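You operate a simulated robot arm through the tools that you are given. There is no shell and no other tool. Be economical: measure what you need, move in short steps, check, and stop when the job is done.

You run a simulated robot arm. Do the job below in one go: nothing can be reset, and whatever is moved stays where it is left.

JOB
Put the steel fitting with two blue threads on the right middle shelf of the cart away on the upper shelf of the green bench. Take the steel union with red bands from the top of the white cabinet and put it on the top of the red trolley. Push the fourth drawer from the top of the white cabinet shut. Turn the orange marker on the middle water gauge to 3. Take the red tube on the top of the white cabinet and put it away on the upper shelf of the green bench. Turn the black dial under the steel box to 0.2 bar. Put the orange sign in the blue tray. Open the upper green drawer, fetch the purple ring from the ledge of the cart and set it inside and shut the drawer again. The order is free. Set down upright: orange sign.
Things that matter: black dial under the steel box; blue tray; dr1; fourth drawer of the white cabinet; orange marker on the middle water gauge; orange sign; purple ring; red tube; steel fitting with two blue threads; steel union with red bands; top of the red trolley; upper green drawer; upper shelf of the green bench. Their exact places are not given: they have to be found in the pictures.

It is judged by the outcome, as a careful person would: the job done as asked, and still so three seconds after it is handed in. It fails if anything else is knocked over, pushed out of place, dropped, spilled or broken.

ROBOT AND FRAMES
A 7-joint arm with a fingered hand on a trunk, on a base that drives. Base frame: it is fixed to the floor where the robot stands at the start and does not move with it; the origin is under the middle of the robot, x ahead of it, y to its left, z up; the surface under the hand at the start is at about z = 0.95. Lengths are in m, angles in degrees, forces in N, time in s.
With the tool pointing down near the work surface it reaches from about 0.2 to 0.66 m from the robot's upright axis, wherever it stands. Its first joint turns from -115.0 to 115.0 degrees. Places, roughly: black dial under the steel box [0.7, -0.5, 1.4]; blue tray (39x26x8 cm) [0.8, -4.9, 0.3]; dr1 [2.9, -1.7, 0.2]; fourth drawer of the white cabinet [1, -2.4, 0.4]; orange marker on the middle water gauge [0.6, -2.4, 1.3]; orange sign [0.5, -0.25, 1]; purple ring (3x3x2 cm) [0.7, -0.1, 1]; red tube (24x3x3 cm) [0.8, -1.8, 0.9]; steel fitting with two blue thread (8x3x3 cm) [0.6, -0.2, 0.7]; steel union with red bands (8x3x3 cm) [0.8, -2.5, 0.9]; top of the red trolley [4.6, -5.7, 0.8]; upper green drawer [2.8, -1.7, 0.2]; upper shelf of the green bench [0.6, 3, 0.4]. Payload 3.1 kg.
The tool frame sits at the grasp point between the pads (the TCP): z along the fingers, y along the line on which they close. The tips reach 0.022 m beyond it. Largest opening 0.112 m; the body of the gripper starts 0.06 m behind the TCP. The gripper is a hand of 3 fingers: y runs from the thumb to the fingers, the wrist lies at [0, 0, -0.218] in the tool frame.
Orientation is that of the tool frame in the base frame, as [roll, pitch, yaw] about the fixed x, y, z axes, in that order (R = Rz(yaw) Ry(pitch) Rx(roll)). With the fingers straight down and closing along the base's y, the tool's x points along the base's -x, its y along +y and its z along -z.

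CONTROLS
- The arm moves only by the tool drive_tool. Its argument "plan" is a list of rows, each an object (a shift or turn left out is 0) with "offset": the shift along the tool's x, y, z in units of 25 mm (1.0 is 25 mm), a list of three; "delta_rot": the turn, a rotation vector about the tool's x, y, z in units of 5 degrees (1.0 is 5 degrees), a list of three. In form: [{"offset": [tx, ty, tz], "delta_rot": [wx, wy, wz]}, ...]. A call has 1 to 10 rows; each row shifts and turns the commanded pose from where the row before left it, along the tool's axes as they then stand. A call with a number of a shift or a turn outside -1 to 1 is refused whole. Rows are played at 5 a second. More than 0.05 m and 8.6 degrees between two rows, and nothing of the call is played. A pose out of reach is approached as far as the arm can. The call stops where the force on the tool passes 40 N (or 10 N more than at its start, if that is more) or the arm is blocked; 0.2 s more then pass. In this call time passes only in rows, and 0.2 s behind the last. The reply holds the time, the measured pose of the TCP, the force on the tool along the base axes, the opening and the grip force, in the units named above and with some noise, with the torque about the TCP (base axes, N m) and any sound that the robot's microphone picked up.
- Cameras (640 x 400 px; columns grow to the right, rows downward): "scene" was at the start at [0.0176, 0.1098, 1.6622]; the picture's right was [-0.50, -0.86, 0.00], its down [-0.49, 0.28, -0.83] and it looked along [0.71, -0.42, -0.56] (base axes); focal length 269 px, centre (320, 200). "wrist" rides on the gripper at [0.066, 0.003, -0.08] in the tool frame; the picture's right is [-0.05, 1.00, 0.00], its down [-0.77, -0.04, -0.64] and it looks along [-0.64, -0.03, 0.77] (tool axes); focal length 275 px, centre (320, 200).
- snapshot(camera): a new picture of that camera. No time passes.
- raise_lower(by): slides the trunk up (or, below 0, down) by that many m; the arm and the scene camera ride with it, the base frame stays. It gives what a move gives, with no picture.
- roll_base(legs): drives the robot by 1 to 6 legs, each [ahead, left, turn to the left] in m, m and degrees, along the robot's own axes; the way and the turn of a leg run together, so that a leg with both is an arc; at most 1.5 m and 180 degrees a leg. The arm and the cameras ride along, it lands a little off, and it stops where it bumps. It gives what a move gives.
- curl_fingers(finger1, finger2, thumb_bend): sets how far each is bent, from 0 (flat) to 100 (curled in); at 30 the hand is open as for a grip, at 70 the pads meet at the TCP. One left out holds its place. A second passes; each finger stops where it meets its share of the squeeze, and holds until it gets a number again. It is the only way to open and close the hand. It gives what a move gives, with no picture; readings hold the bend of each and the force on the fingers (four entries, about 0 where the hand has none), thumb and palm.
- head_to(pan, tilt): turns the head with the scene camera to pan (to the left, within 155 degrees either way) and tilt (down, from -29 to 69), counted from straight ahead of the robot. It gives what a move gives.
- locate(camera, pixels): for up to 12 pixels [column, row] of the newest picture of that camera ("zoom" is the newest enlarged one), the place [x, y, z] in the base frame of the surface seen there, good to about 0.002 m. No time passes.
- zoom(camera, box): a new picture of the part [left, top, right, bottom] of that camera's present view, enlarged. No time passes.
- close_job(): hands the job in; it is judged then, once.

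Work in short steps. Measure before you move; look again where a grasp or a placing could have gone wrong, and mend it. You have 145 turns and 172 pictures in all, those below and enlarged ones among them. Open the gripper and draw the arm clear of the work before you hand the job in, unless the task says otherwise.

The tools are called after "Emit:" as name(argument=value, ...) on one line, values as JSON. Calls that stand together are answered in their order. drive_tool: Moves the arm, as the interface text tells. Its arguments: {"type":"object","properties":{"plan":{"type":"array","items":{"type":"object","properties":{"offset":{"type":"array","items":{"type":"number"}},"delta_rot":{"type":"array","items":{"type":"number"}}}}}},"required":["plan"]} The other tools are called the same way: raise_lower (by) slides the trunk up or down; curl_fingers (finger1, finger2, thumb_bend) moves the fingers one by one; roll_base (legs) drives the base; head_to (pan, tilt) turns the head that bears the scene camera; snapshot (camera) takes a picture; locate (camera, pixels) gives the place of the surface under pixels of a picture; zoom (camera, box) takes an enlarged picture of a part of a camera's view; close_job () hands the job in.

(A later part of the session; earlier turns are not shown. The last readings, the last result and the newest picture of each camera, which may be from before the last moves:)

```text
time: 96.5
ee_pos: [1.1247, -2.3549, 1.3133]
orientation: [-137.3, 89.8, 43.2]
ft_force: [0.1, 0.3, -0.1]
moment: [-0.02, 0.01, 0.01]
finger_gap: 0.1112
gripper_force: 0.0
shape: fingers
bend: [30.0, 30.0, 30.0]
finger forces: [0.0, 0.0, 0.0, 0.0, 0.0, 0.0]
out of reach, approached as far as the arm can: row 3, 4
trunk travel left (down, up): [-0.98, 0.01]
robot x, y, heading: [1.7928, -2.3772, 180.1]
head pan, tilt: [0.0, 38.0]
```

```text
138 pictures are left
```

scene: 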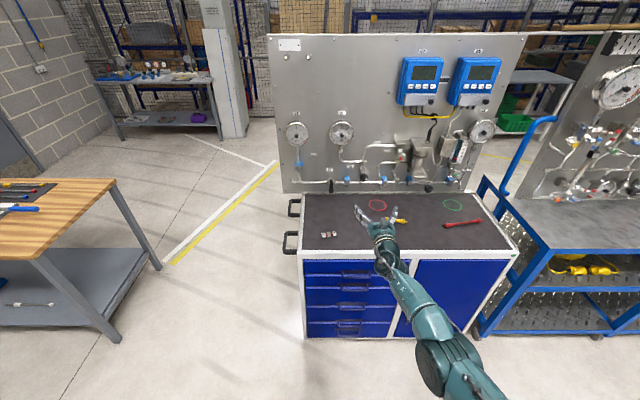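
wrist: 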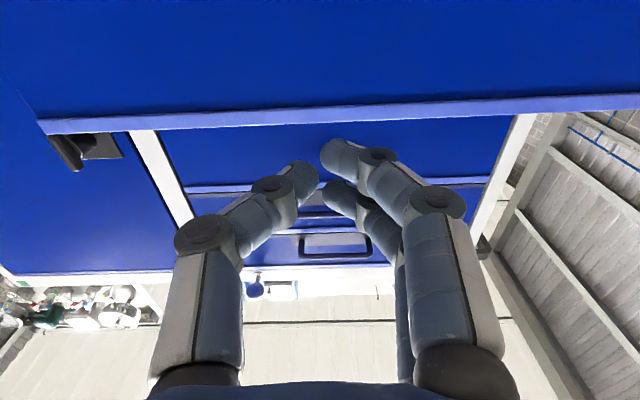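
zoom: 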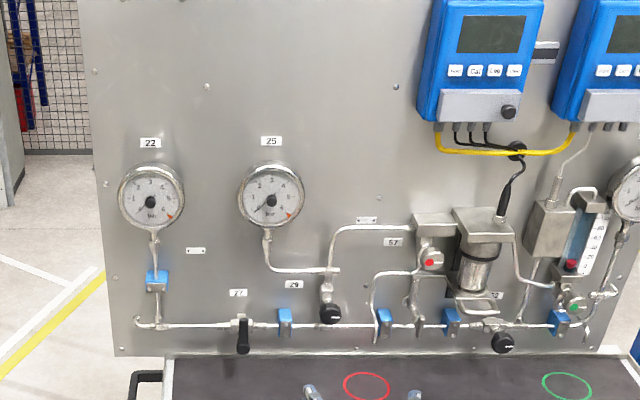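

I zoom tightly on gauge 25 to measure the knob and face.

Emit:
zoom(camera="scene", box=[318, 114, 366, 150])

Emit:
locate(camera="zoom", pixels=[[320, 230], [320, 250], [290, 230], [320, 120], [200, 240], [440, 240], [320, 360]])

```text
11.11 times, centred on (342, 132) of scene
```

zoom: 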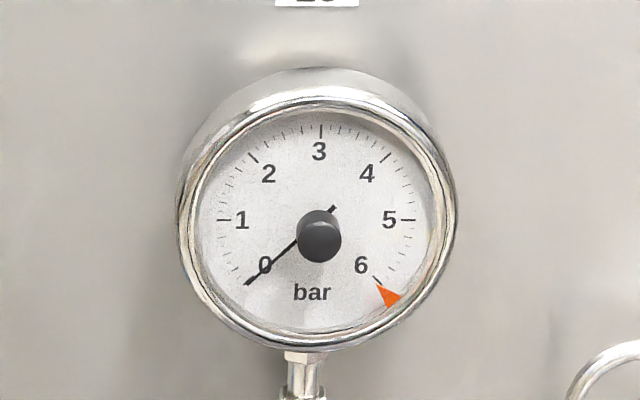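

```text
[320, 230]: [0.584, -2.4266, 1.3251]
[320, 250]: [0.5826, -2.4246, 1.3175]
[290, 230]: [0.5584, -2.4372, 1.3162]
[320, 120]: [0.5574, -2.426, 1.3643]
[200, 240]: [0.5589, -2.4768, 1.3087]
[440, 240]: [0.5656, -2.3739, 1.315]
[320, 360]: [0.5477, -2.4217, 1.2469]
```

Knob axis is at about (y −2.4255, z 1.3225), its front at x=0.584; marker is at ≈6, so it must turn ~135° counter-clockwise. I drive closer and half-close the hand, then look.

Emit:
roll_base(legs=[[0, 0.07, 0], [0.45, 0, 0]])

Emit:
curl_fingers(finger1=50, finger2=50, thumb_bend=50)

Emit:
drive_tool(plan=[{"delta_rot": [0, 0, 1]}, {"delta_rot": [0, 0, 1]}, {"delta_rot": [0, 0, 1]}, {"delta_rot": [0, 0, 1]}, {"delta_rot": [0, 0, 1]}, {"delta_rot": [0, 0, 1]}, {"delta_rot": [0, 0, 1]}, {"delta_rot": [0, 0, 1]}, {"delta_rot": [0, 0, 1]}, {"delta_rot": [0, 0, 1]}])

Emit:
snapshot(camera="scene")

Emit:
snapshot(camera="wrist")

```text
time: 99.8
ee_pos: [0.6736, -2.4279, 1.3131]
orientation: [59.6, 89.9, -119.6]
ft_force: [0.1, -0.3, 0.2]
moment: [-0.01, -0.03, -0.02]
finger_gap: 0.1114
gripper_force: 0.0
shape: fingers
bend: [30.0, 30.0, 30.0]
finger forces: [0.0, 0.0, 0.0, 0.0, 0.1, 0.0]
trunk travel left (down, up): [-0.98, 0.01]
robot x, y, heading: [1.3422, -2.4472, -179.7]
head pan, tilt: [0.0, 38.0]
```

```text
time: 100.8
ee_pos: [0.6735, -2.4301, 1.3136]
orientation: [38.7, 90.0, -140.4]
ft_force: [0.6, -0.5, 0.9]
moment: [0.02, 0.01, 0.02]
finger_gap: 0.0556
gripper_force: 0.0
shape: fingers
bend: [50.0, 50.0, 50.0]
finger forces: [0.0, 0.0, 0.0, 0.0, 0.0, 0.1]
trunk travel left (down, up): [-0.98, 0.01]
robot x, y, heading: [1.3425, -2.4467, -179.7]
head pan, tilt: [0.0, 38.0]
```

```text
time: 103.0
ee_pos: [0.6726, -2.4306, 1.3131]
orientation: [90.0, 39.9, -89.2]
ft_force: [-0.8, 0.6, 0.7]
moment: [0.03, -0.02, -0.03]
finger_gap: 0.0556
gripper_force: 0.0
shape: fingers
bend: [50.0, 50.0, 50.0]
finger forces: [0.0, 0.0, 0.0, 0.0, 0.0, 0.0]
trunk travel left (down, up): [-0.98, 0.01]
robot x, y, heading: [1.3399, -2.4514, -180.1]
head pan, tilt: [0.0, 38.0]
```

```text
136 pictures are left
```

scene: 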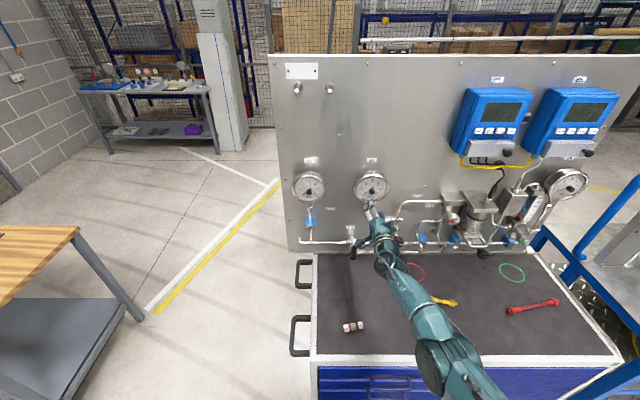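

```text
135 pictures are left
```

wrist: 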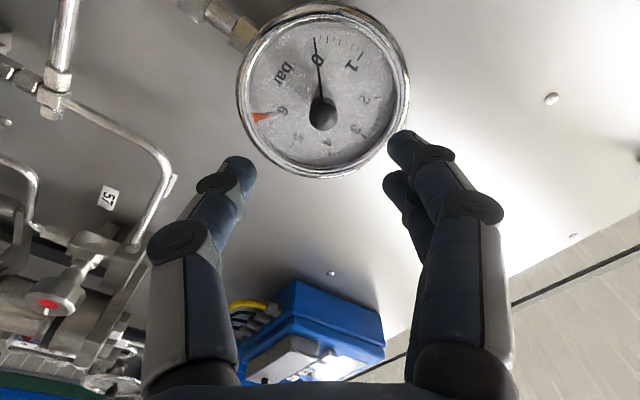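

I correct the lateral error (+5 mm y, +9 mm z) and go forward part way, then look through the wrist camera.

Emit:
drive_tool(plan=[{"offset": [-0.4, 0.16, 0.6]}, {"offset": [0, 0, 0.8]}])

Emit:
snapshot(camera="wrist")

Emit:
zoom(camera="scene", box=[332, 160, 412, 210])

Emit:
locate(camera="zoom", pixels=[[320, 200], [320, 220], [310, 210]])

```text
time: 103.7
ee_pos: [0.6351, -2.4227, 1.3208]
orientation: [90.1, 39.9, -89.2]
ft_force: [-0.1, -0.2, 0.4]
moment: [-0.02, -0.01, 0.04]
finger_gap: 0.0555
gripper_force: 0.1
shape: fingers
bend: [50.0, 50.0, 50.0]
finger forces: [0.1, 0.1, 0.0, 0.1, 0.0, 0.0]
trunk travel left (down, up): [-0.98, 0.01]
robot x, y, heading: [1.342, -2.4504, -179.8]
head pan, tilt: [0.0, 38.0]
```

```text
134 pictures are left
```

wrist: 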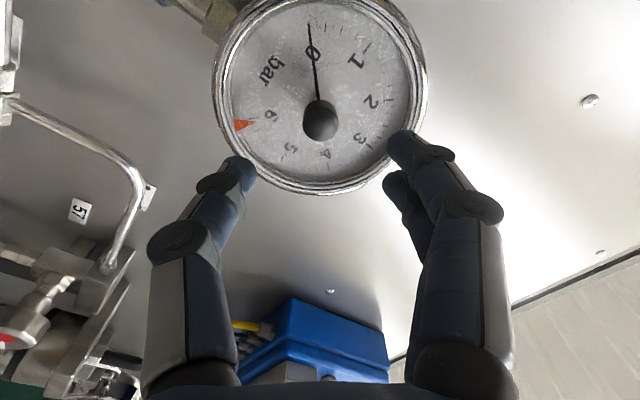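

```text
8.00 times, centred on (372, 185) of scene
```

zoom: 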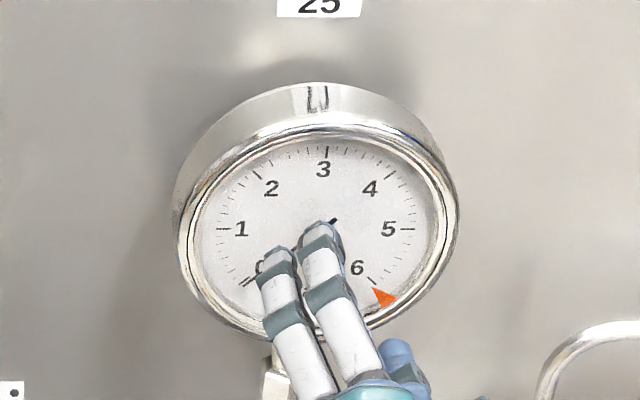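

```text
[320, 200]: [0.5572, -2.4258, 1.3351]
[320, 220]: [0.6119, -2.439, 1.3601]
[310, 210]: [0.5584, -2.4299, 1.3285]
```

Check the knob tip through the wrist camera's locate.

Emit:
locate(camera="wrist", pixels=[[320, 125], [320, 132], [320, 110], [310, 122], [330, 122], [235, 170], [405, 145]])

```text
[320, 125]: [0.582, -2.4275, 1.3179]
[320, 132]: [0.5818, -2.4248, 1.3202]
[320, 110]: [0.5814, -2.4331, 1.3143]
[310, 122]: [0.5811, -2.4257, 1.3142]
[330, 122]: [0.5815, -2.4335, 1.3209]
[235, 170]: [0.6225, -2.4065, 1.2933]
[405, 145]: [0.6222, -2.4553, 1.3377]
```

Knob tip centre ≈ (−2.427,1.3195), x 0.5815. I nudge and advance to x≈0.589, then close.

Emit:
drive_tool(plan=[{"offset": [0.17, 0.08, 0.6]}, {"offset": [0, 0, 0.6]}, {"offset": [0, 0, 0.64]}])

Emit:
curl_fingers(finger1=68, finger2=68, thumb_bend=68)

Emit:
snapshot(camera="wrist")

```text
time: 104.5
ee_pos: [0.5925, -2.4287, 1.3206]
orientation: [90.0, 40.1, -89.2]
ft_force: [-0.3, -0.3, 0.0]
moment: [-0.04, 0.01, -0.01]
finger_gap: 0.0558
gripper_force: 0.0
shape: fingers
bend: [50.0, 50.0, 50.0]
finger forces: [0.0, 0.0, 0.0, 0.0, 0.0, 0.0]
trunk travel left (down, up): [-0.98, 0.01]
robot x, y, heading: [1.3431, -2.4492, -179.8]
head pan, tilt: [0.0, 38.0]
```

```text
time: 105.5
ee_pos: [0.5921, -2.4272, 1.3204]
orientation: [90.1, 40.0, -89.2]
ft_force: [0.1, 1.3, -2.3]
moment: [0.01, -0.05, 0.0]
finger_gap: 0.014
gripper_force: 2.9
shape: fingers
bend: [67.0, 67.0, 66.0]
finger forces: [0.9, 0.4, 0.0, 0.1, 4.5, 0.0]
trunk travel left (down, up): [-0.98, 0.01]
robot x, y, heading: [1.3407, -2.4457, -180.0]
head pan, tilt: [0.0, 38.0]
```

```text
132 pictures are left
```

wrist: 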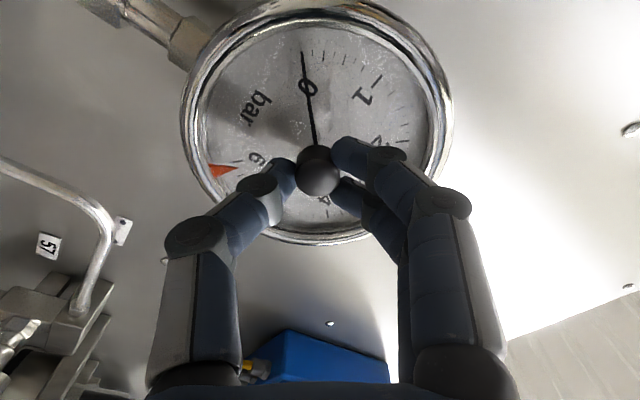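

The knob sits between the fingers. Tighten a little and turn −50° to see what moves.

Emit:
curl_fingers(finger1=74, finger2=74, thumb_bend=74)

Emit:
drive_tool(plan=[{"delta_rot": [0, 0, -1]}, {"delta_rot": [0, 0, -1]}, {"delta_rot": [0, 0, -1]}, {"delta_rot": [0, 0, -1]}, {"delta_rot": [0, 0, -1]}, {"delta_rot": [0, 0, -1]}])

Emit:
snapshot(camera="wrist")

Emit:
zoom(camera="scene", box=[332, 160, 412, 210])

```text
time: 106.5
ee_pos: [0.5909, -2.4281, 1.3219]
orientation: [90.0, 40.0, -89.3]
ft_force: [-3.1, 1.6, -0.5]
moment: [0.0, -0.06, -0.05]
finger_gap: 0.0122
gripper_force: 9.9
shape: fingers
bend: [71.0, 72.0, 67.0]
finger forces: [5.1, 4.4, 0.0, 0.1, 10.7, 0.0]
trunk travel left (down, up): [-0.98, 0.01]
robot x, y, heading: [1.3404, -2.449, -179.7]
head pan, tilt: [0.0, 38.0]
```

```text
time: 107.8
ee_pos: [0.5921, -2.4282, 1.32]
orientation: [90.1, 70.2, -89.1]
ft_force: [-1.6, 1.7, -0.9]
moment: [-0.01, -0.02, -0.07]
finger_gap: 0.0123
gripper_force: 10.3
shape: fingers
bend: [71.0, 72.0, 67.0]
finger forces: [5.4, 4.2, 0.0, 0.0, 10.6, 0.0]
trunk travel left (down, up): [-0.98, 0.01]
robot x, y, heading: [1.3427, -2.4464, -179.5]
head pan, tilt: [0.0, 38.0]
```

```text
131 pictures are left
```

wrist: 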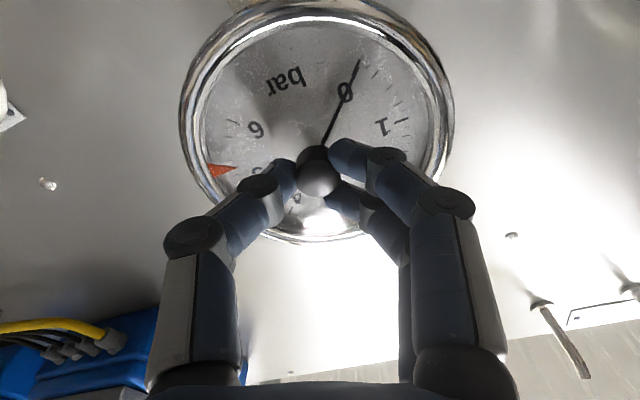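

```text
8.00 times, centred on (372, 185) of scene
```

zoom: 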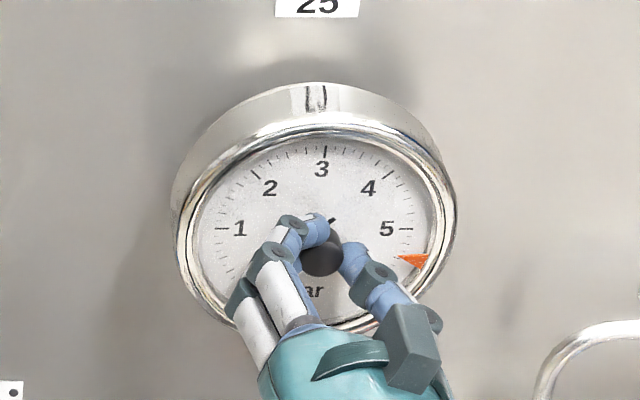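

The marker follows the knob (now about 5.4). Continue −50° more, twice.

Emit:
drive_tool(plan=[{"delta_rot": [0, 0, -1]}, {"delta_rot": [0, 0, -1]}, {"delta_rot": [0, 0, -1]}, {"delta_rot": [0, 0, -1]}, {"delta_rot": [0, 0, -1]}, {"delta_rot": [0, 0, -1]}, {"delta_rot": [0, 0, -1]}, {"delta_rot": [0, 0, -1]}, {"delta_rot": [0, 0, -1]}, {"delta_rot": [0, 0, -1]}])

Emit:
drive_tool(plan=[{"delta_rot": [0, 0, -1]}, {"delta_rot": [0, 0, -1]}, {"delta_rot": [0, 0, -1]}, {"delta_rot": [0, 0, -1]}, {"delta_rot": [0, 0, -1]}, {"delta_rot": [0, 0, -1]}, {"delta_rot": [0, 0, -1]}, {"delta_rot": [0, 0, -1]}, {"delta_rot": [0, 0, -1]}, {"delta_rot": [0, 0, -1]}])

Emit:
snapshot(camera="wrist")

Emit:
zoom(camera="scene", box=[332, 160, 412, 210])

```text
time: 110.0
ee_pos: [0.5919, -2.4291, 1.3198]
orientation: [-90.1, 59.9, 90.5]
ft_force: [-2.3, 0.5, -3.4]
moment: [-0.02, -0.04, -0.03]
finger_gap: 0.0123
gripper_force: 10.1
shape: fingers
bend: [71.0, 72.0, 68.0]
finger forces: [6.8, 4.2, 0.0, 0.1, 8.1, 0.0]
trunk travel left (down, up): [-0.98, 0.01]
robot x, y, heading: [1.3446, -2.448, -179.7]
head pan, tilt: [0.0, 38.0]
```

```text
time: 112.2
ee_pos: [0.5911, -2.429, 1.3195]
orientation: [-90.0, 9.9, 90.7]
ft_force: [1.6, 0.7, -4.7]
moment: [0.01, -0.09, -0.01]
finger_gap: 0.0123
gripper_force: 10.3
shape: fingers
bend: [71.0, 72.0, 68.0]
finger forces: [7.5, 6.0, 0.0, 0.1, 7.4, 0.1]
trunk travel left (down, up): [-0.98, 0.01]
robot x, y, heading: [1.3428, -2.4474, -179.9]
head pan, tilt: [0.0, 38.0]
```

```text
129 pictures are left
```

wrist: 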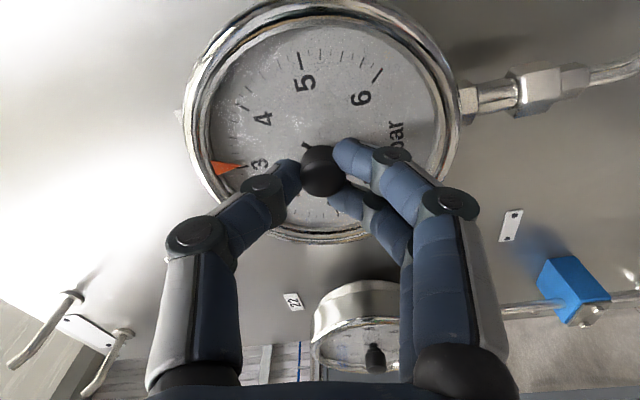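

```text
8.00 times, centred on (372, 185) of scene
```

zoom: 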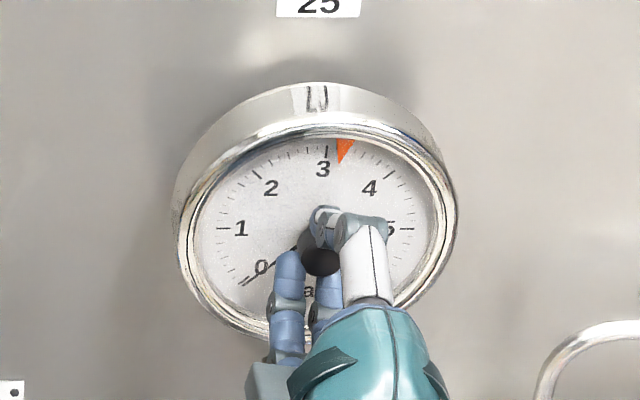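

Marker shows ≈3.2 now. Turn −7° more and zoom.

Emit:
drive_tool(plan=[{"delta_rot": [0, 0, -0.7]}, {"delta_rot": [0, 0, -0.7]}])

Emit:
zoom(camera="scene", box=[348, 170, 396, 200])

Emit:
zoom(camera="wrist", box=[180, 100, 340, 220])

```text
time: 112.8
ee_pos: [0.5914, -2.4292, 1.3205]
orientation: [-90.1, 2.9, 90.7]
ft_force: [0.2, -0.1, -5.1]
moment: [-0.02, -0.1, -0.02]
finger_gap: 0.0122
gripper_force: 10.3
shape: fingers
bend: [71.0, 72.0, 68.0]
finger forces: [7.5, 6.3, 0.0, 0.0, 7.3, 0.0]
trunk travel left (down, up): [-0.98, 0.01]
robot x, y, heading: [1.3418, -2.4513, -179.6]
head pan, tilt: [0.0, 38.0]
```

```text
13.33 times, centred on (372, 185) of scene
```

zoom: 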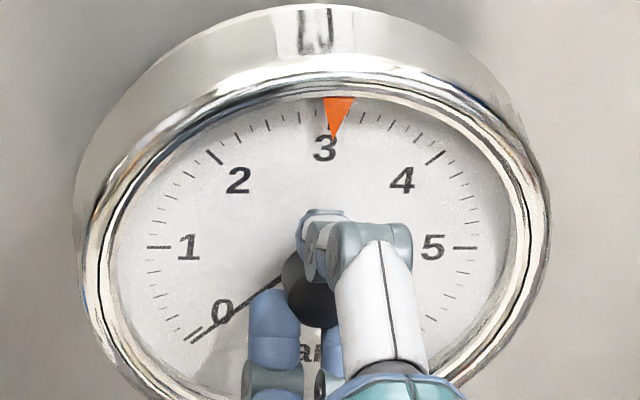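

```text
3.33 times, centred on (260, 160) of wrist
```

zoom: 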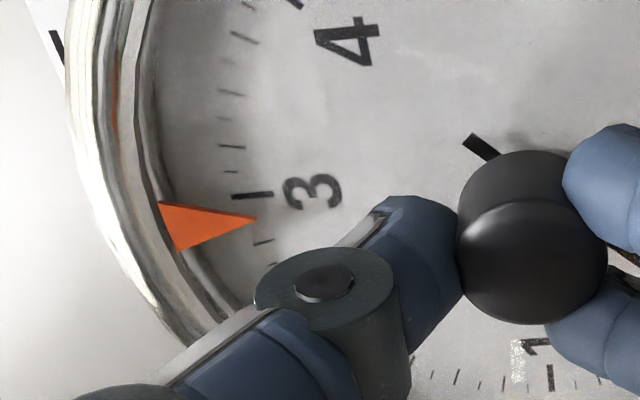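

Scene view (slight parallax from the left) shows about 3.05; I turn 1.5° more, then release and back off.

Emit:
drive_tool(plan=[{"delta_rot": [0, 0, -0.3]}])

Emit:
curl_fingers(finger1=52, finger2=52, thumb_bend=52)

Emit:
drive_tool(plan=[{"offset": [0, 0, -1]}, {"offset": [0, 0, -1]}, {"offset": [0, 0, -1]}, {"offset": [0, 0, -1]}])

Emit:
zoom(camera="scene", box=[348, 170, 396, 200])

Emit:
snapshot(camera="scene")

```text
time: 113.2
ee_pos: [0.5917, -2.4293, 1.3205]
orientation: [-90.1, 1.3, 90.7]
ft_force: [0.3, -0.7, -5.4]
moment: [-0.02, -0.12, 0.0]
finger_gap: 0.0121
gripper_force: 10.4
shape: fingers
bend: [71.0, 72.0, 68.0]
finger forces: [7.7, 6.5, 0.0, 0.0, 7.2, 0.1]
trunk travel left (down, up): [-0.98, 0.01]
robot x, y, heading: [1.3401, -2.451, -179.7]
head pan, tilt: [0.0, 38.0]
```

```text
time: 114.2
ee_pos: [0.592, -2.4294, 1.3215]
orientation: [-90.0, 1.4, 90.7]
ft_force: [0.2, 0.0, 0.1]
moment: [0.03, -0.01, -0.01]
finger_gap: 0.0487
gripper_force: 0.0
shape: fingers
bend: [52.0, 52.0, 52.0]
finger forces: [0.1, 0.1, 0.0, 0.1, 0.0, 0.0]
trunk travel left (down, up): [-0.98, 0.01]
robot x, y, heading: [1.3416, -2.4501, -179.5]
head pan, tilt: [0.0, 38.0]
```

```text
time: 115.2
ee_pos: [0.6686, -2.4261, 1.3178]
orientation: [-90.8, 1.1, 88.5]
ft_force: [-1.0, -0.3, -1.1]
moment: [0.01, 0.0, 0.01]
finger_gap: 0.0488
gripper_force: 0.0
shape: fingers
bend: [52.0, 52.0, 52.0]
finger forces: [0.1, 0.0, 0.0, 0.0, 0.0, 0.1]
out of reach, approached as far as the arm can: row 4
trunk travel left (down, up): [-0.98, 0.01]
robot x, y, heading: [1.3419, -2.4544, -179.6]
head pan, tilt: [0.0, 38.0]
```

```text
13.33 times, centred on (372, 185) of scene
```

zoom: 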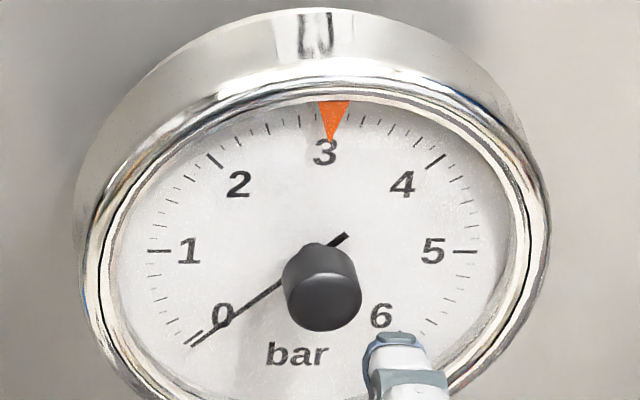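

```text
124 pictures are left
```

scene: 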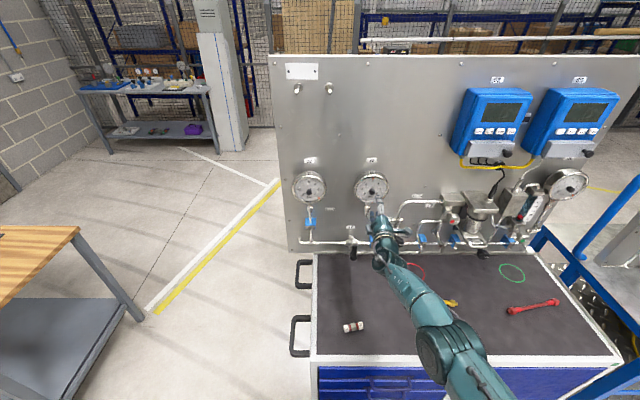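

Marker reads 3. Next the union: I turn the hand downward (turn −90° about tool x) while retreating ~0.19 m in +x.

Emit:
drive_tool(plan=[{"offset": [0, 0, -0.5], "delta_rot": [-1, 0, 0]}, {"offset": [0, 0.04, -0.5], "delta_rot": [-1, 0, 0]}, {"offset": [0, 0.08, -0.5], "delta_rot": [-1, 0, 0]}, {"offset": [0, 0.12, -0.48], "delta_rot": [-1, 0, 0]}, {"offset": [0, 0.16, -0.47], "delta_rot": [-1, 0, 0]}, {"offset": [0, 0.2, -0.45], "delta_rot": [-1, 0, 0]}, {"offset": [0, 0.25, -0.43], "delta_rot": [-1, 0, 0]}, {"offset": [0, 0.29, -0.41], "delta_rot": [-1, 0, 0]}, {"offset": [0, 0.32, -0.38], "delta_rot": [-1, 0, 0]}, {"offset": [0, 0.35, -0.35], "delta_rot": [-1, 0, 0]}])

Emit:
drive_tool(plan=[{"offset": [0, 0.38, -0.32], "delta_rot": [-1, 0, 0]}, {"offset": [0, 0.41, -0.29], "delta_rot": [-1, 0, 0]}, {"offset": [0, 0.43, -0.25], "delta_rot": [-1, 0, 0]}, {"offset": [0, 0.45, -0.2], "delta_rot": [-1, 0, 0]}, {"offset": [0, 0.2, 0], "delta_rot": [-1, 0, 0]}, {"delta_rot": [-1, 0, 0]}, {"delta_rot": [-1, 0, 0]}, {"delta_rot": [-1, 0, 0]}])

Emit:
head_to(pan=10, tilt=50)

Emit:
snapshot(camera="scene")

```text
time: 117.5
ee_pos: [0.79, -2.4277, 1.3136]
orientation: [-138.1, 0.8, 88.4]
ft_force: [0.3, 0.0, 0.1]
moment: [0.03, -0.01, -0.03]
finger_gap: 0.0487
gripper_force: 0.0
shape: fingers
bend: [52.0, 52.0, 52.0]
finger forces: [0.0, 0.1, 0.1, 0.0, 0.1, 0.1]
out of reach, approached as far as the arm can: row 1
trunk travel left (down, up): [-0.98, 0.01]
robot x, y, heading: [1.3458, -2.4508, -179.8]
head pan, tilt: [0.0, 38.0]
```

```text
time: 119.2
ee_pos: [0.8441, -2.4283, 1.3098]
orientation: [-178.0, 0.8, 88.4]
ft_force: [-0.2, 0.1, -0.6]
moment: [0.0, -0.01, -0.02]
finger_gap: 0.049
gripper_force: 0.1
shape: fingers
bend: [52.0, 52.0, 52.0]
finger forces: [0.0, 0.1, 0.1, 0.1, 0.1, 0.1]
trunk travel left (down, up): [-0.98, 0.01]
robot x, y, heading: [1.3417, -2.4498, -179.7]
head pan, tilt: [0.0, 38.0]
```

```text
time: 120.0
ee_pos: [0.8449, -2.4286, 1.3099]
orientation: [-177.9, 0.9, 88.4]
ft_force: [0.4, 0.8, -0.1]
moment: [-0.03, 0.0, -0.03]
finger_gap: 0.049
gripper_force: 0.0
shape: fingers
bend: [52.0, 52.0, 52.0]
finger forces: [0.0, 0.1, 0.1, 0.0, 0.0, 0.0]
trunk travel left (down, up): [-0.98, 0.01]
robot x, y, heading: [1.3427, -2.4475, -179.5]
head pan, tilt: [10.0, 50.0]
```

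```text
123 pictures are left
```

scene: 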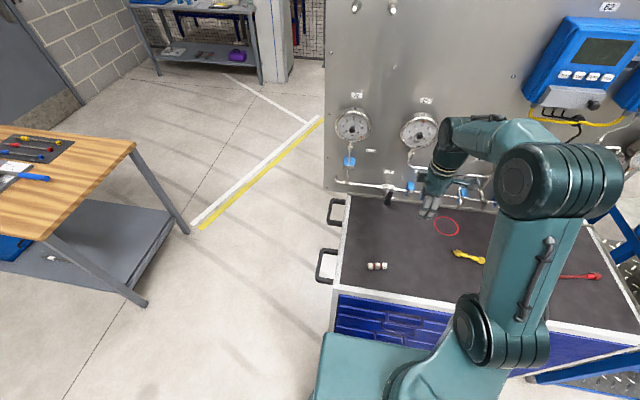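

I zoom on the union at (377,266) and locate its ends.

Emit:
zoom(camera="scene", box=[352, 250, 402, 282])

Emit:
locate(camera="zoom", pixels=[[215, 200], [320, 200], [420, 200], [320, 260], [320, 160], [100, 100]])

```text
12.50 times, centred on (377, 266) of scene
```

zoom: 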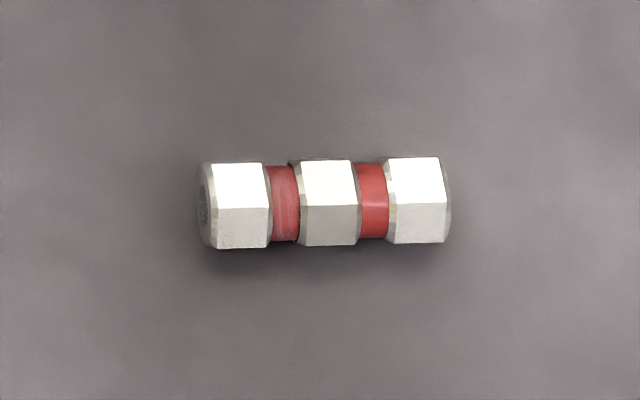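

```text
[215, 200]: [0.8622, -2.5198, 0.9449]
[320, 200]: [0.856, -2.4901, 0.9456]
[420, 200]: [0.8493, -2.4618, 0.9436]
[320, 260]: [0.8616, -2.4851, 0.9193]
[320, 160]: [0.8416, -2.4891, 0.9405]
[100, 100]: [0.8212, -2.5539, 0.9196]
```

Union centre ≈ (0.852,−2.4895), axis 14° off y, surface z 0.9195. I align above it and lower the trunk 0.3 m.

Emit:
drive_tool(plan=[{"offset": [-0.8, 0.1, 0], "delta_rot": [-0.4, 0, 0]}, {"offset": [-0.8, 0.1, 0]}, {"offset": [-0.84, 0.1, 0]}, {"delta_rot": [0, 0, -1]}, {"delta_rot": [0, 0, -1]}, {"delta_rot": [0, 0, -1]}])

Emit:
raise_lower(by=-0.3)

Emit:
snapshot(camera="wrist")

```text
time: 121.4
ee_pos: [0.8513, -2.487, 1.3119]
orientation: [-179.7, 0.9, 103.4]
ft_force: [0.8, -0.6, -0.3]
moment: [-0.02, 0.0, -0.03]
finger_gap: 0.0489
gripper_force: 0.1
shape: fingers
bend: [52.0, 52.0, 52.0]
finger forces: [0.0, 0.0, 0.0, 0.0, 0.0, 0.0]
trunk travel left (down, up): [-0.98, 0.01]
robot x, y, heading: [1.3417, -2.4501, -179.7]
head pan, tilt: [10.0, 50.0]
```

```text
time: 124.4
ee_pos: [0.8524, -2.4907, 1.0113]
orientation: [-179.7, 0.9, 103.5]
ft_force: [-0.6, 0.4, 0.2]
moment: [0.01, -0.05, -0.01]
finger_gap: 0.0491
gripper_force: 0.0
shape: fingers
bend: [52.0, 52.0, 52.0]
finger forces: [0.0, 0.0, 0.0, 0.0, 0.0, 0.0]
trunk travel left (down, up): [-0.68, 0.31]
robot x, y, heading: [1.3425, -2.4465, -179.7]
head pan, tilt: [10.0, 50.0]
```

```text
121 pictures are left
```

wrist: 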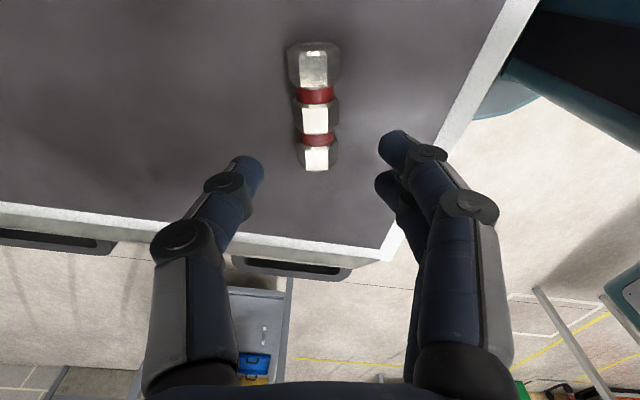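

Aligned. Descend to z≈0.945 and grip.

Emit:
drive_tool(plan=[{"offset": [0, 0, 0.9]}, {"offset": [0, 0, 0.9]}, {"offset": [0, 0, 0.85]}])

Emit:
curl_fingers(finger1=72, finger2=72, thumb_bend=72)

Emit:
snapshot(camera="wrist")

```text
time: 125.2
ee_pos: [0.8534, -2.491, 0.9465]
orientation: [-179.3, 0.9, 103.4]
ft_force: [-0.4, 0.6, 25.9]
moment: [0.34, -0.71, 0.08]
finger_gap: 0.0479
gripper_force: 12.2
shape: fingers
bend: [56.0, 55.0, 52.0]
finger forces: [15.0, 9.9, 0.0, 0.0, 0.1, 0.0]
trunk travel left (down, up): [-0.68, 0.31]
robot x, y, heading: [1.3439, -2.4521, -179.8]
head pan, tilt: [10.0, 50.0]
```

```text
time: 126.2
ee_pos: [0.8537, -2.4923, 0.9441]
orientation: [-179.7, 0.7, 103.5]
ft_force: [2.1, -0.8, 4.8]
moment: [-0.01, 0.02, 0.02]
finger_gap: 0.0157
gripper_force: 12.4
shape: fingers
bend: [69.0, 69.0, 68.0]
finger forces: [4.8, 5.2, 0.0, 0.0, 14.7, 0.0]
trunk travel left (down, up): [-0.68, 0.31]
robot x, y, heading: [1.3449, -2.4508, -179.8]
head pan, tilt: [10.0, 50.0]
```

```text
120 pictures are left
```

wrist: 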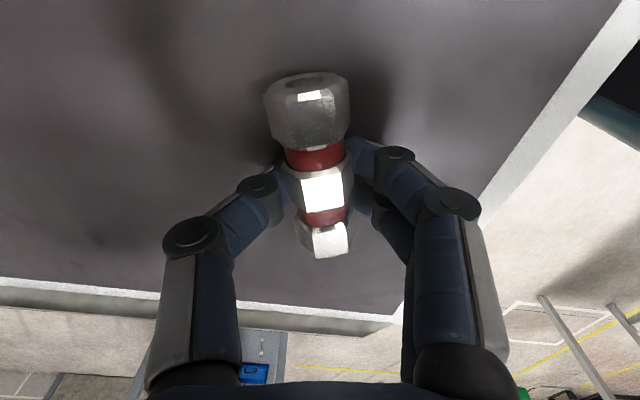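

Gripped. Tighten slightly and lift by the trunk, then check.

Emit:
curl_fingers(finger1=76, finger2=76, thumb_bend=76)

Emit:
raise_lower(by=0.2)

Emit:
snapshot(camera="wrist")

```text
time: 127.2
ee_pos: [0.8527, -2.4905, 0.9438]
orientation: [-179.7, 0.8, 103.3]
ft_force: [0.3, -0.7, 2.9]
moment: [-0.02, 0.01, 0.03]
finger_gap: 0.0144
gripper_force: 16.4
shape: fingers
bend: [72.0, 72.0, 68.0]
finger forces: [7.3, 7.6, 0.1, 0.1, 18.0, 0.0]
trunk travel left (down, up): [-0.68, 0.31]
robot x, y, heading: [1.3433, -2.4485, -179.8]
head pan, tilt: [10.0, 50.0]
```

```text
time: 129.4
ee_pos: [0.852, -2.4908, 1.1439]
orientation: [-179.7, 0.7, 103.3]
ft_force: [0.3, -0.2, -0.7]
moment: [-0.02, -0.06, 0.01]
finger_gap: 0.0146
gripper_force: 14.6
shape: fingers
bend: [72.0, 72.0, 68.0]
finger forces: [7.1, 7.3, 0.1, 0.1, 14.4, 0.0]
trunk travel left (down, up): [-0.88, 0.11]
robot x, y, heading: [1.3394, -2.4457, -179.5]
head pan, tilt: [10.0, 50.0]
```

```text
119 pictures are left
```

wrist: 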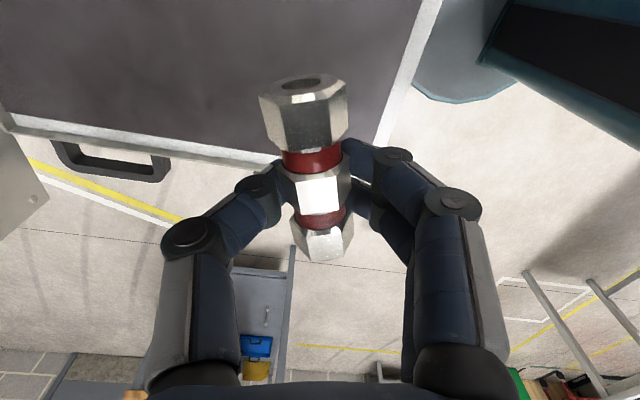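

The union is held. Drive: back 0.45, turn to face −y, go 2.1 m, turn to face +x, then look for the red trolley.

Emit:
roll_base(legs=[[-0.45, 0, 0], [0, 0, 90], [1.05, 0, 0], [1.05, 0, 0], [0, 0, 90]])

Emit:
head_to(pan=-20, tilt=18)

Emit:
snapshot(camera="scene")

```text
time: 149.9
ee_pos: [2.2954, -4.5258, 1.1437]
orientation: [-179.7, 0.9, -76.1]
ft_force: [-0.2, -0.4, -0.7]
moment: [0.02, -0.02, -0.01]
finger_gap: 0.0138
gripper_force: 13.3
shape: fingers
bend: [72.0, 72.0, 68.0]
finger forces: [6.5, 6.7, 0.0, 0.0, 13.4, 0.0]
trunk travel left (down, up): [-0.88, 0.11]
robot x, y, heading: [1.8017, -4.574, 0.9]
head pan, tilt: [10.0, 50.0]
```

```text
time: 150.8
ee_pos: [2.2943, -4.5246, 1.1438]
orientation: [-179.8, 0.8, -76.1]
ft_force: [-0.5, 0.5, -1.7]
moment: [-0.01, 0.03, 0.0]
finger_gap: 0.014
gripper_force: 13.4
shape: fingers
bend: [72.0, 72.0, 68.0]
finger forces: [6.4, 6.6, 0.0, 0.0, 13.4, 0.0]
trunk travel left (down, up): [-0.88, 0.11]
robot x, y, heading: [1.8051, -4.5721, 0.7]
head pan, tilt: [-20.0, 18.0]
```

```text
118 pictures are left
```

scene: 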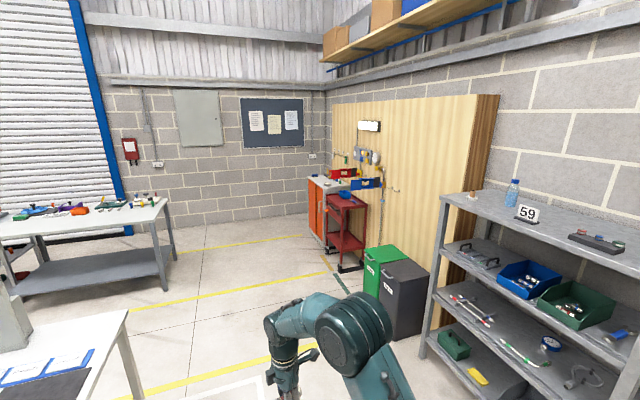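

Trolley at (347,200). Zoom and locate its top.

Emit:
zoom(camera="scene", box=[300, 165, 400, 285])

Emit:
locate(camera="scene", pixels=[[330, 202], [345, 206], [362, 204], [345, 194], [355, 195], [335, 195], [375, 250], [380, 345], [355, 270], [343, 270]])

```text
3.33 times, centred on (350, 225) of scene
```

zoom: 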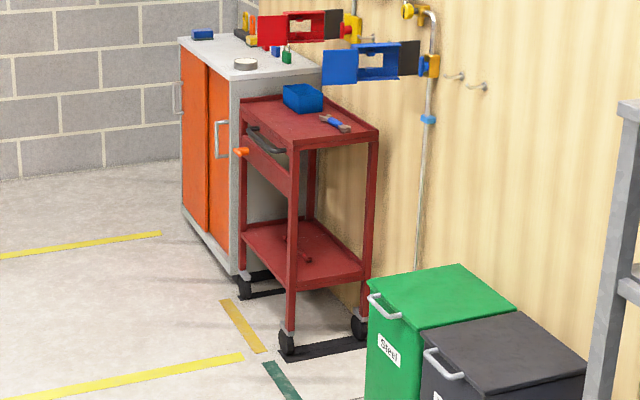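

```text
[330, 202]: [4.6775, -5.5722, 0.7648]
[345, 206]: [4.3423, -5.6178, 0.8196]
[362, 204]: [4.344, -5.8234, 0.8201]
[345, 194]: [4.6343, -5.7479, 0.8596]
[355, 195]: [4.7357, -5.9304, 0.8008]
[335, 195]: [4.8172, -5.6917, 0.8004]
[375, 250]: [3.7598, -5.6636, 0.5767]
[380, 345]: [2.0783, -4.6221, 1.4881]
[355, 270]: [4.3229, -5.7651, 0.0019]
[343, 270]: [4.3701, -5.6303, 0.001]
```

The top is at z≈0.80, x 4.34–4.9, y −5.57…−5.92; free spot near (4.45,−5.66). I drive to (4.4,−4.6), turn to face −y and look.

Emit:
roll_base(legs=[[1.3, 0, -0.7], [1.3, 0, 0], [0, 0, -90]])

Emit:
head_to(pan=0, tilt=45)

Emit:
snapshot(camera="scene")

```text
time: 167.4
ee_pos: [4.5001, -4.9875, 1.1446]
orientation: [-179.7, 0.8, -164.1]
ft_force: [-0.6, 0.2, -1.1]
moment: [0.02, 0.01, 0.0]
finger_gap: 0.0137
gripper_force: 12.8
shape: fingers
bend: [72.0, 72.0, 68.0]
finger forces: [6.1, 6.4, 0.0, 0.0, 12.6, 0.1]
trunk travel left (down, up): [-0.88, 0.11]
robot x, y, heading: [4.4363, -4.4965, -87.3]
head pan, tilt: [-20.0, 18.0]
```

```text
time: 168.3
ee_pos: [4.499, -4.9862, 1.1445]
orientation: [-179.7, 0.8, -164.1]
ft_force: [0.2, -0.1, -1.1]
moment: [0.01, -0.02, 0.03]
finger_gap: 0.0135
gripper_force: 12.6
shape: fingers
bend: [72.0, 72.0, 68.0]
finger forces: [6.1, 6.4, 0.1, 0.0, 12.7, 0.0]
trunk travel left (down, up): [-0.88, 0.11]
robot x, y, heading: [4.4339, -4.5011, -87.0]
head pan, tilt: [0.0, 45.0]
```

```text
116 pictures are left
```

scene: 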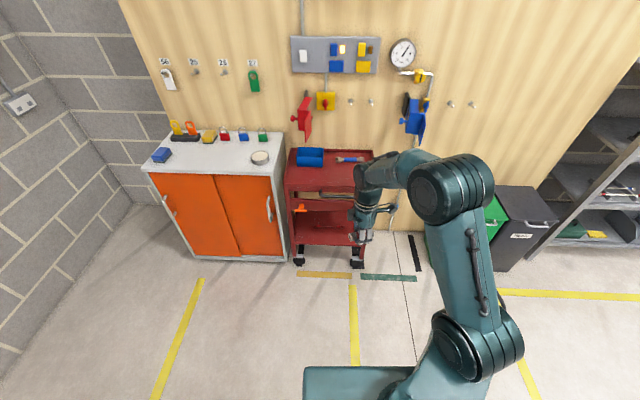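

Locate the free area and obstacles above.

Emit:
locate(camera="scene", pixels=[[335, 175], [292, 185], [345, 185], [348, 160], [310, 157], [372, 155], [320, 194], [415, 120], [303, 120], [290, 152]])

```text
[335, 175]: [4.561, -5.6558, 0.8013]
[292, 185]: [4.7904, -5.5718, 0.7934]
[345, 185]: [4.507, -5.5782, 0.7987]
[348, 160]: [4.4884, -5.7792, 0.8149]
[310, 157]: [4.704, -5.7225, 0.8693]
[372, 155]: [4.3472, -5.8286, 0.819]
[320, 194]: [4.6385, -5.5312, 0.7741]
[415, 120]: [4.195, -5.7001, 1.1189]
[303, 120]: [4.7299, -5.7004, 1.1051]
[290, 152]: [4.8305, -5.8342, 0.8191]
```

Check the base's front extent before driving 0.68 m closer.

Emit:
locate(camera="scene", pixels=[[330, 370], [400, 372], [306, 390]])

```text
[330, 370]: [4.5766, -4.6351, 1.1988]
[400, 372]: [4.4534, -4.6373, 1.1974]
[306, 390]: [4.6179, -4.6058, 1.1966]
```

Only the trunk carriage (front +0.14 m). Drive forward 0.68 m and check.

Emit:
roll_base(legs=[[0.675, 0, 0]])

Emit:
raise_lower(by=-0.28)

Emit:
snapshot(camera="wrist")

Emit:
snapshot(camera="scene")

```text
time: 172.0
ee_pos: [4.5298, -5.6557, 1.1441]
orientation: [-179.8, 0.8, -164.2]
ft_force: [-0.3, -0.3, -0.3]
moment: [0.03, -0.01, -0.01]
finger_gap: 0.0137
gripper_force: 13.2
shape: fingers
bend: [72.0, 72.0, 68.0]
finger forces: [6.1, 6.4, 0.0, 0.1, 12.7, 0.1]
trunk travel left (down, up): [-0.88, 0.11]
robot x, y, heading: [4.4691, -5.167, -87.2]
head pan, tilt: [0.0, 45.0]
```

```text
time: 174.9
ee_pos: [4.5313, -5.6561, 0.8644]
orientation: [-179.7, 0.8, -164.2]
ft_force: [-0.3, -0.3, -0.7]
moment: [0.01, 0.0, -0.03]
finger_gap: 0.0135
gripper_force: 12.2
shape: fingers
bend: [72.0, 72.0, 68.0]
finger forces: [6.2, 6.4, 0.0, 0.1, 12.5, 0.1]
trunk travel left (down, up): [-0.6, 0.39]
robot x, y, heading: [4.4686, -5.1656, -87.2]
head pan, tilt: [0.0, 45.0]
```

```text
115 pictures are left
```

wrist: 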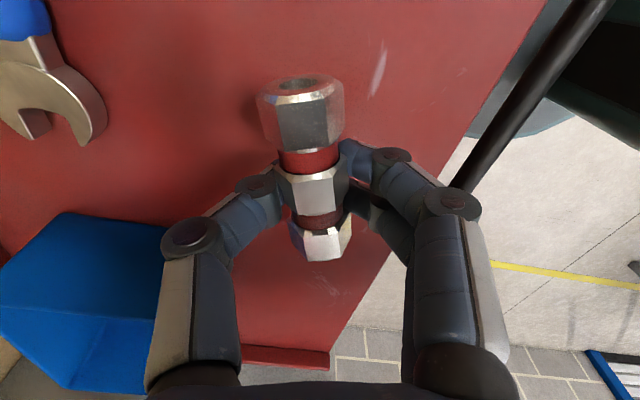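

```text
114 pictures are left
```

scene: 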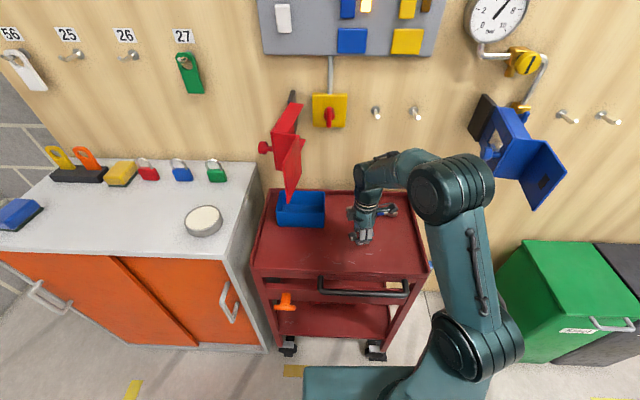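

Clear spot below. Lower ~38 mm until touch, then release.

Emit:
drive_tool(plan=[{"offset": [0, 0, 0.5]}, {"offset": [0, 0, 0.5]}, {"offset": [0, 0, 0.3]}, {"offset": [0, 0, 0.2]}])

Emit:
snapshot(camera="wrist")

```text
time: 175.9
ee_pos: [4.5305, -5.6548, 0.827]
orientation: [-179.8, 0.8, -164.2]
ft_force: [0.0, 0.1, -0.7]
moment: [-0.03, 0.0, -0.01]
finger_gap: 0.0133
gripper_force: 12.5
shape: fingers
bend: [72.0, 72.0, 68.0]
finger forces: [6.0, 6.3, 0.0, 0.0, 12.4, 0.1]
trunk travel left (down, up): [-0.6, 0.39]
robot x, y, heading: [4.4697, -5.1662, -87.4]
head pan, tilt: [0.0, 45.0]
```

```text
113 pictures are left
```

wrist: 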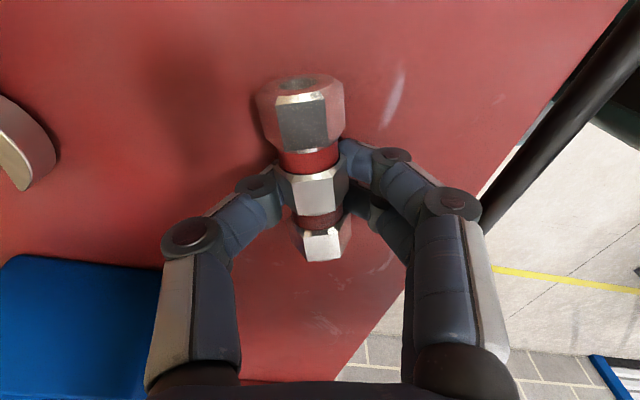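

No contact yet; lower in 2 mm steps.

Emit:
drive_tool(plan=[{"offset": [0, 0, 0.08]}, {"offset": [0, 0, 0.08]}, {"offset": [0, 0, 0.04]}])

Emit:
curl_fingers(finger1=55, finger2=55, thumb_bend=55)

Emit:
drive_tool(plan=[{"offset": [0, 0, -0.5]}, {"offset": [0, 0, -1]}, {"offset": [0, 0, -1]}, {"offset": [0, 0, -1]}])

Emit:
snapshot(camera="wrist")

```text
time: 176.7
ee_pos: [4.5314, -5.6547, 0.8238]
orientation: [-179.5, 0.8, -164.4]
ft_force: [0.3, -5.0, 16.3]
moment: [-0.4, -0.05, -0.03]
finger_gap: 0.0133
gripper_force: 21.1
shape: fingers
bend: [73.0, 72.0, 69.0]
finger forces: [6.0, 6.1, 0.0, 0.0, 30.5, 0.0]
trunk travel left (down, up): [-0.6, 0.39]
robot x, y, heading: [4.4648, -5.166, -87.5]
head pan, tilt: [0.0, 45.0]
```

```text
time: 177.3
ee_pos: [4.5323, -5.6564, 0.8263]
orientation: [-179.0, 0.8, -164.3]
ft_force: [-0.7, -1.3, 31.2]
moment: [-0.02, 0.08, 0.0]
finger_gap: 0.0251
gripper_force: 15.9
shape: fingers
bend: [63.0, 62.0, 59.0]
finger forces: [10.0, 9.8, 0.0, 0.0, 12.6, 0.0]
trunk travel left (down, up): [-0.6, 0.39]
robot x, y, heading: [4.4661, -5.1684, -87.4]
head pan, tilt: [0.0, 45.0]
stopped: the force on the tool passed its limit at 41 N (the readings are from after the stop); the commanded pose is now the measured one
```

```text
time: 178.3
ee_pos: [4.5294, -5.6568, 0.9114]
orientation: [-179.5, 0.7, -164.3]
ft_force: [0.0, -0.2, 0.2]
moment: [0.01, 0.02, 0.0]
finger_gap: 0.0401
gripper_force: 0.0
shape: fingers
bend: [55.0, 55.0, 55.0]
finger forces: [0.0, 0.1, 0.1, 0.1, 0.0, 0.0]
trunk travel left (down, up): [-0.6, 0.39]
robot x, y, heading: [4.465, -5.1655, -87.5]
head pan, tilt: [0.0, 45.0]
```

```text
112 pictures are left
```

wrist: 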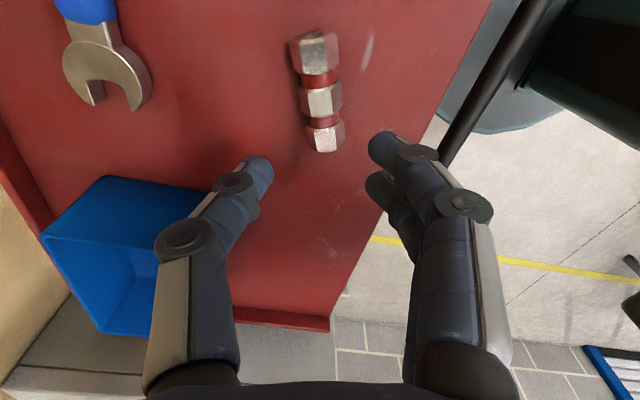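

The union lies on the trolley top. I raise the arm and drive back toward the cabinet for the red tube (0.74,−1.77).

Emit:
raise_lower(by=0.25)

Emit:
roll_base(legs=[[-0.6, 0, 0], [0, 0, -92.5], [1.33, 0, 0], [1.33, 0, 0], [0, 0, -90]])

Emit:
head_to(pan=0, tilt=15)

Emit:
snapshot(camera="scene")

```text
time: 180.9
ee_pos: [4.529, -5.6562, 1.1607]
orientation: [-179.5, 0.8, -164.5]
ft_force: [0.2, 0.1, 0.0]
moment: [-0.04, 0.0, 0.01]
finger_gap: 0.0406
gripper_force: 0.1
shape: fingers
bend: [55.0, 55.0, 55.0]
finger forces: [0.0, 0.0, 0.0, 0.0, 0.1, 0.1]
trunk travel left (down, up): [-0.85, 0.14]
robot x, y, heading: [4.4679, -5.1654, -87.3]
head pan, tilt: [0.0, 45.0]
```

```text
time: 204.7
ee_pos: [1.719, -4.1173, 1.1609]
orientation: [-179.5, 0.8, 11.1]
ft_force: [0.8, -0.3, -0.7]
moment: [-0.01, 0.02, 0.01]
finger_gap: 0.0404
gripper_force: 0.1
shape: fingers
bend: [55.0, 55.0, 55.0]
finger forces: [0.0, 0.0, 0.1, 0.0, 0.0, 0.0]
trunk travel left (down, up): [-0.85, 0.14]
robot x, y, heading: [1.7404, -4.6142, 88.0]
head pan, tilt: [0.0, 45.0]
```

```text
time: 205.7
ee_pos: [1.7194, -4.1184, 1.1594]
orientation: [-179.4, 0.7, 11.1]
ft_force: [0.1, 0.1, -0.7]
moment: [0.05, 0.0, -0.02]
finger_gap: 0.0402
gripper_force: 0.1
shape: fingers
bend: [55.0, 55.0, 55.0]
finger forces: [0.0, 0.0, 0.0, 0.0, 0.0, 0.0]
trunk travel left (down, up): [-0.85, 0.14]
robot x, y, heading: [1.7406, -4.6056, 88.0]
head pan, tilt: [0.0, 15.0]
```

```text
111 pictures are left
```

scene: 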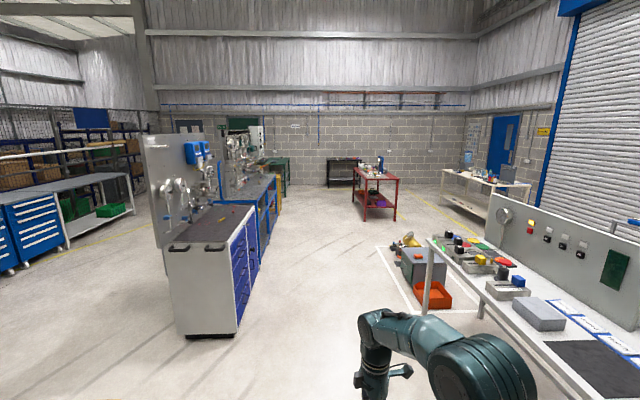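

Way ahead is clear. Drive to y≈−1.8 and turn to face the cabinet.

Emit:
roll_base(legs=[[1.4, 0, 2], [1.4, 0, 0], [0, 0, 90]])

Emit:
head_to(pan=10, tilt=35)

Emit:
snapshot(camera="scene")

```text
time: 222.8
ee_pos: [1.2736, -1.8712, 1.1606]
orientation: [-179.5, 0.8, 100.8]
ft_force: [-0.3, 0.5, 0.5]
moment: [0.01, 0.0, 0.0]
finger_gap: 0.0401
gripper_force: 0.1
shape: fingers
bend: [55.0, 55.0, 55.0]
finger forces: [0.0, 0.0, 0.0, 0.0, 0.0, 0.0]
trunk travel left (down, up): [-0.85, 0.14]
robot x, y, heading: [1.7705, -1.8471, 177.6]
head pan, tilt: [0.0, 15.0]
```

```text
time: 223.6
ee_pos: [1.2755, -1.8718, 1.1598]
orientation: [-179.5, 0.8, 100.8]
ft_force: [-0.8, 1.4, 0.6]
moment: [0.0, 0.02, -0.01]
finger_gap: 0.0405
gripper_force: 0.0
shape: fingers
bend: [55.0, 55.0, 55.0]
finger forces: [0.1, 0.0, 0.0, 0.0, 0.0, 0.1]
trunk travel left (down, up): [-0.85, 0.14]
robot x, y, heading: [1.7677, -1.852, 177.5]
head pan, tilt: [10.0, 35.0]
```

```text
110 pictures are left
```

scene: 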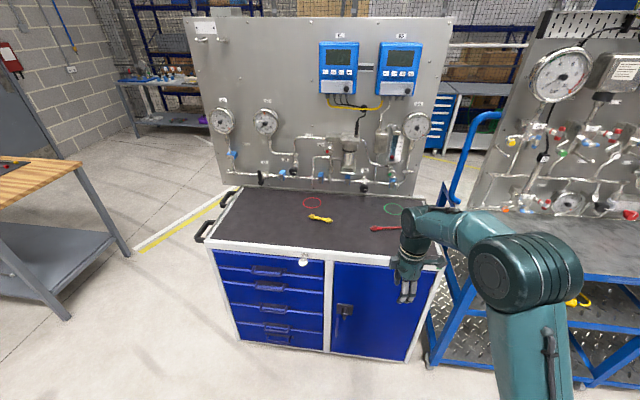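

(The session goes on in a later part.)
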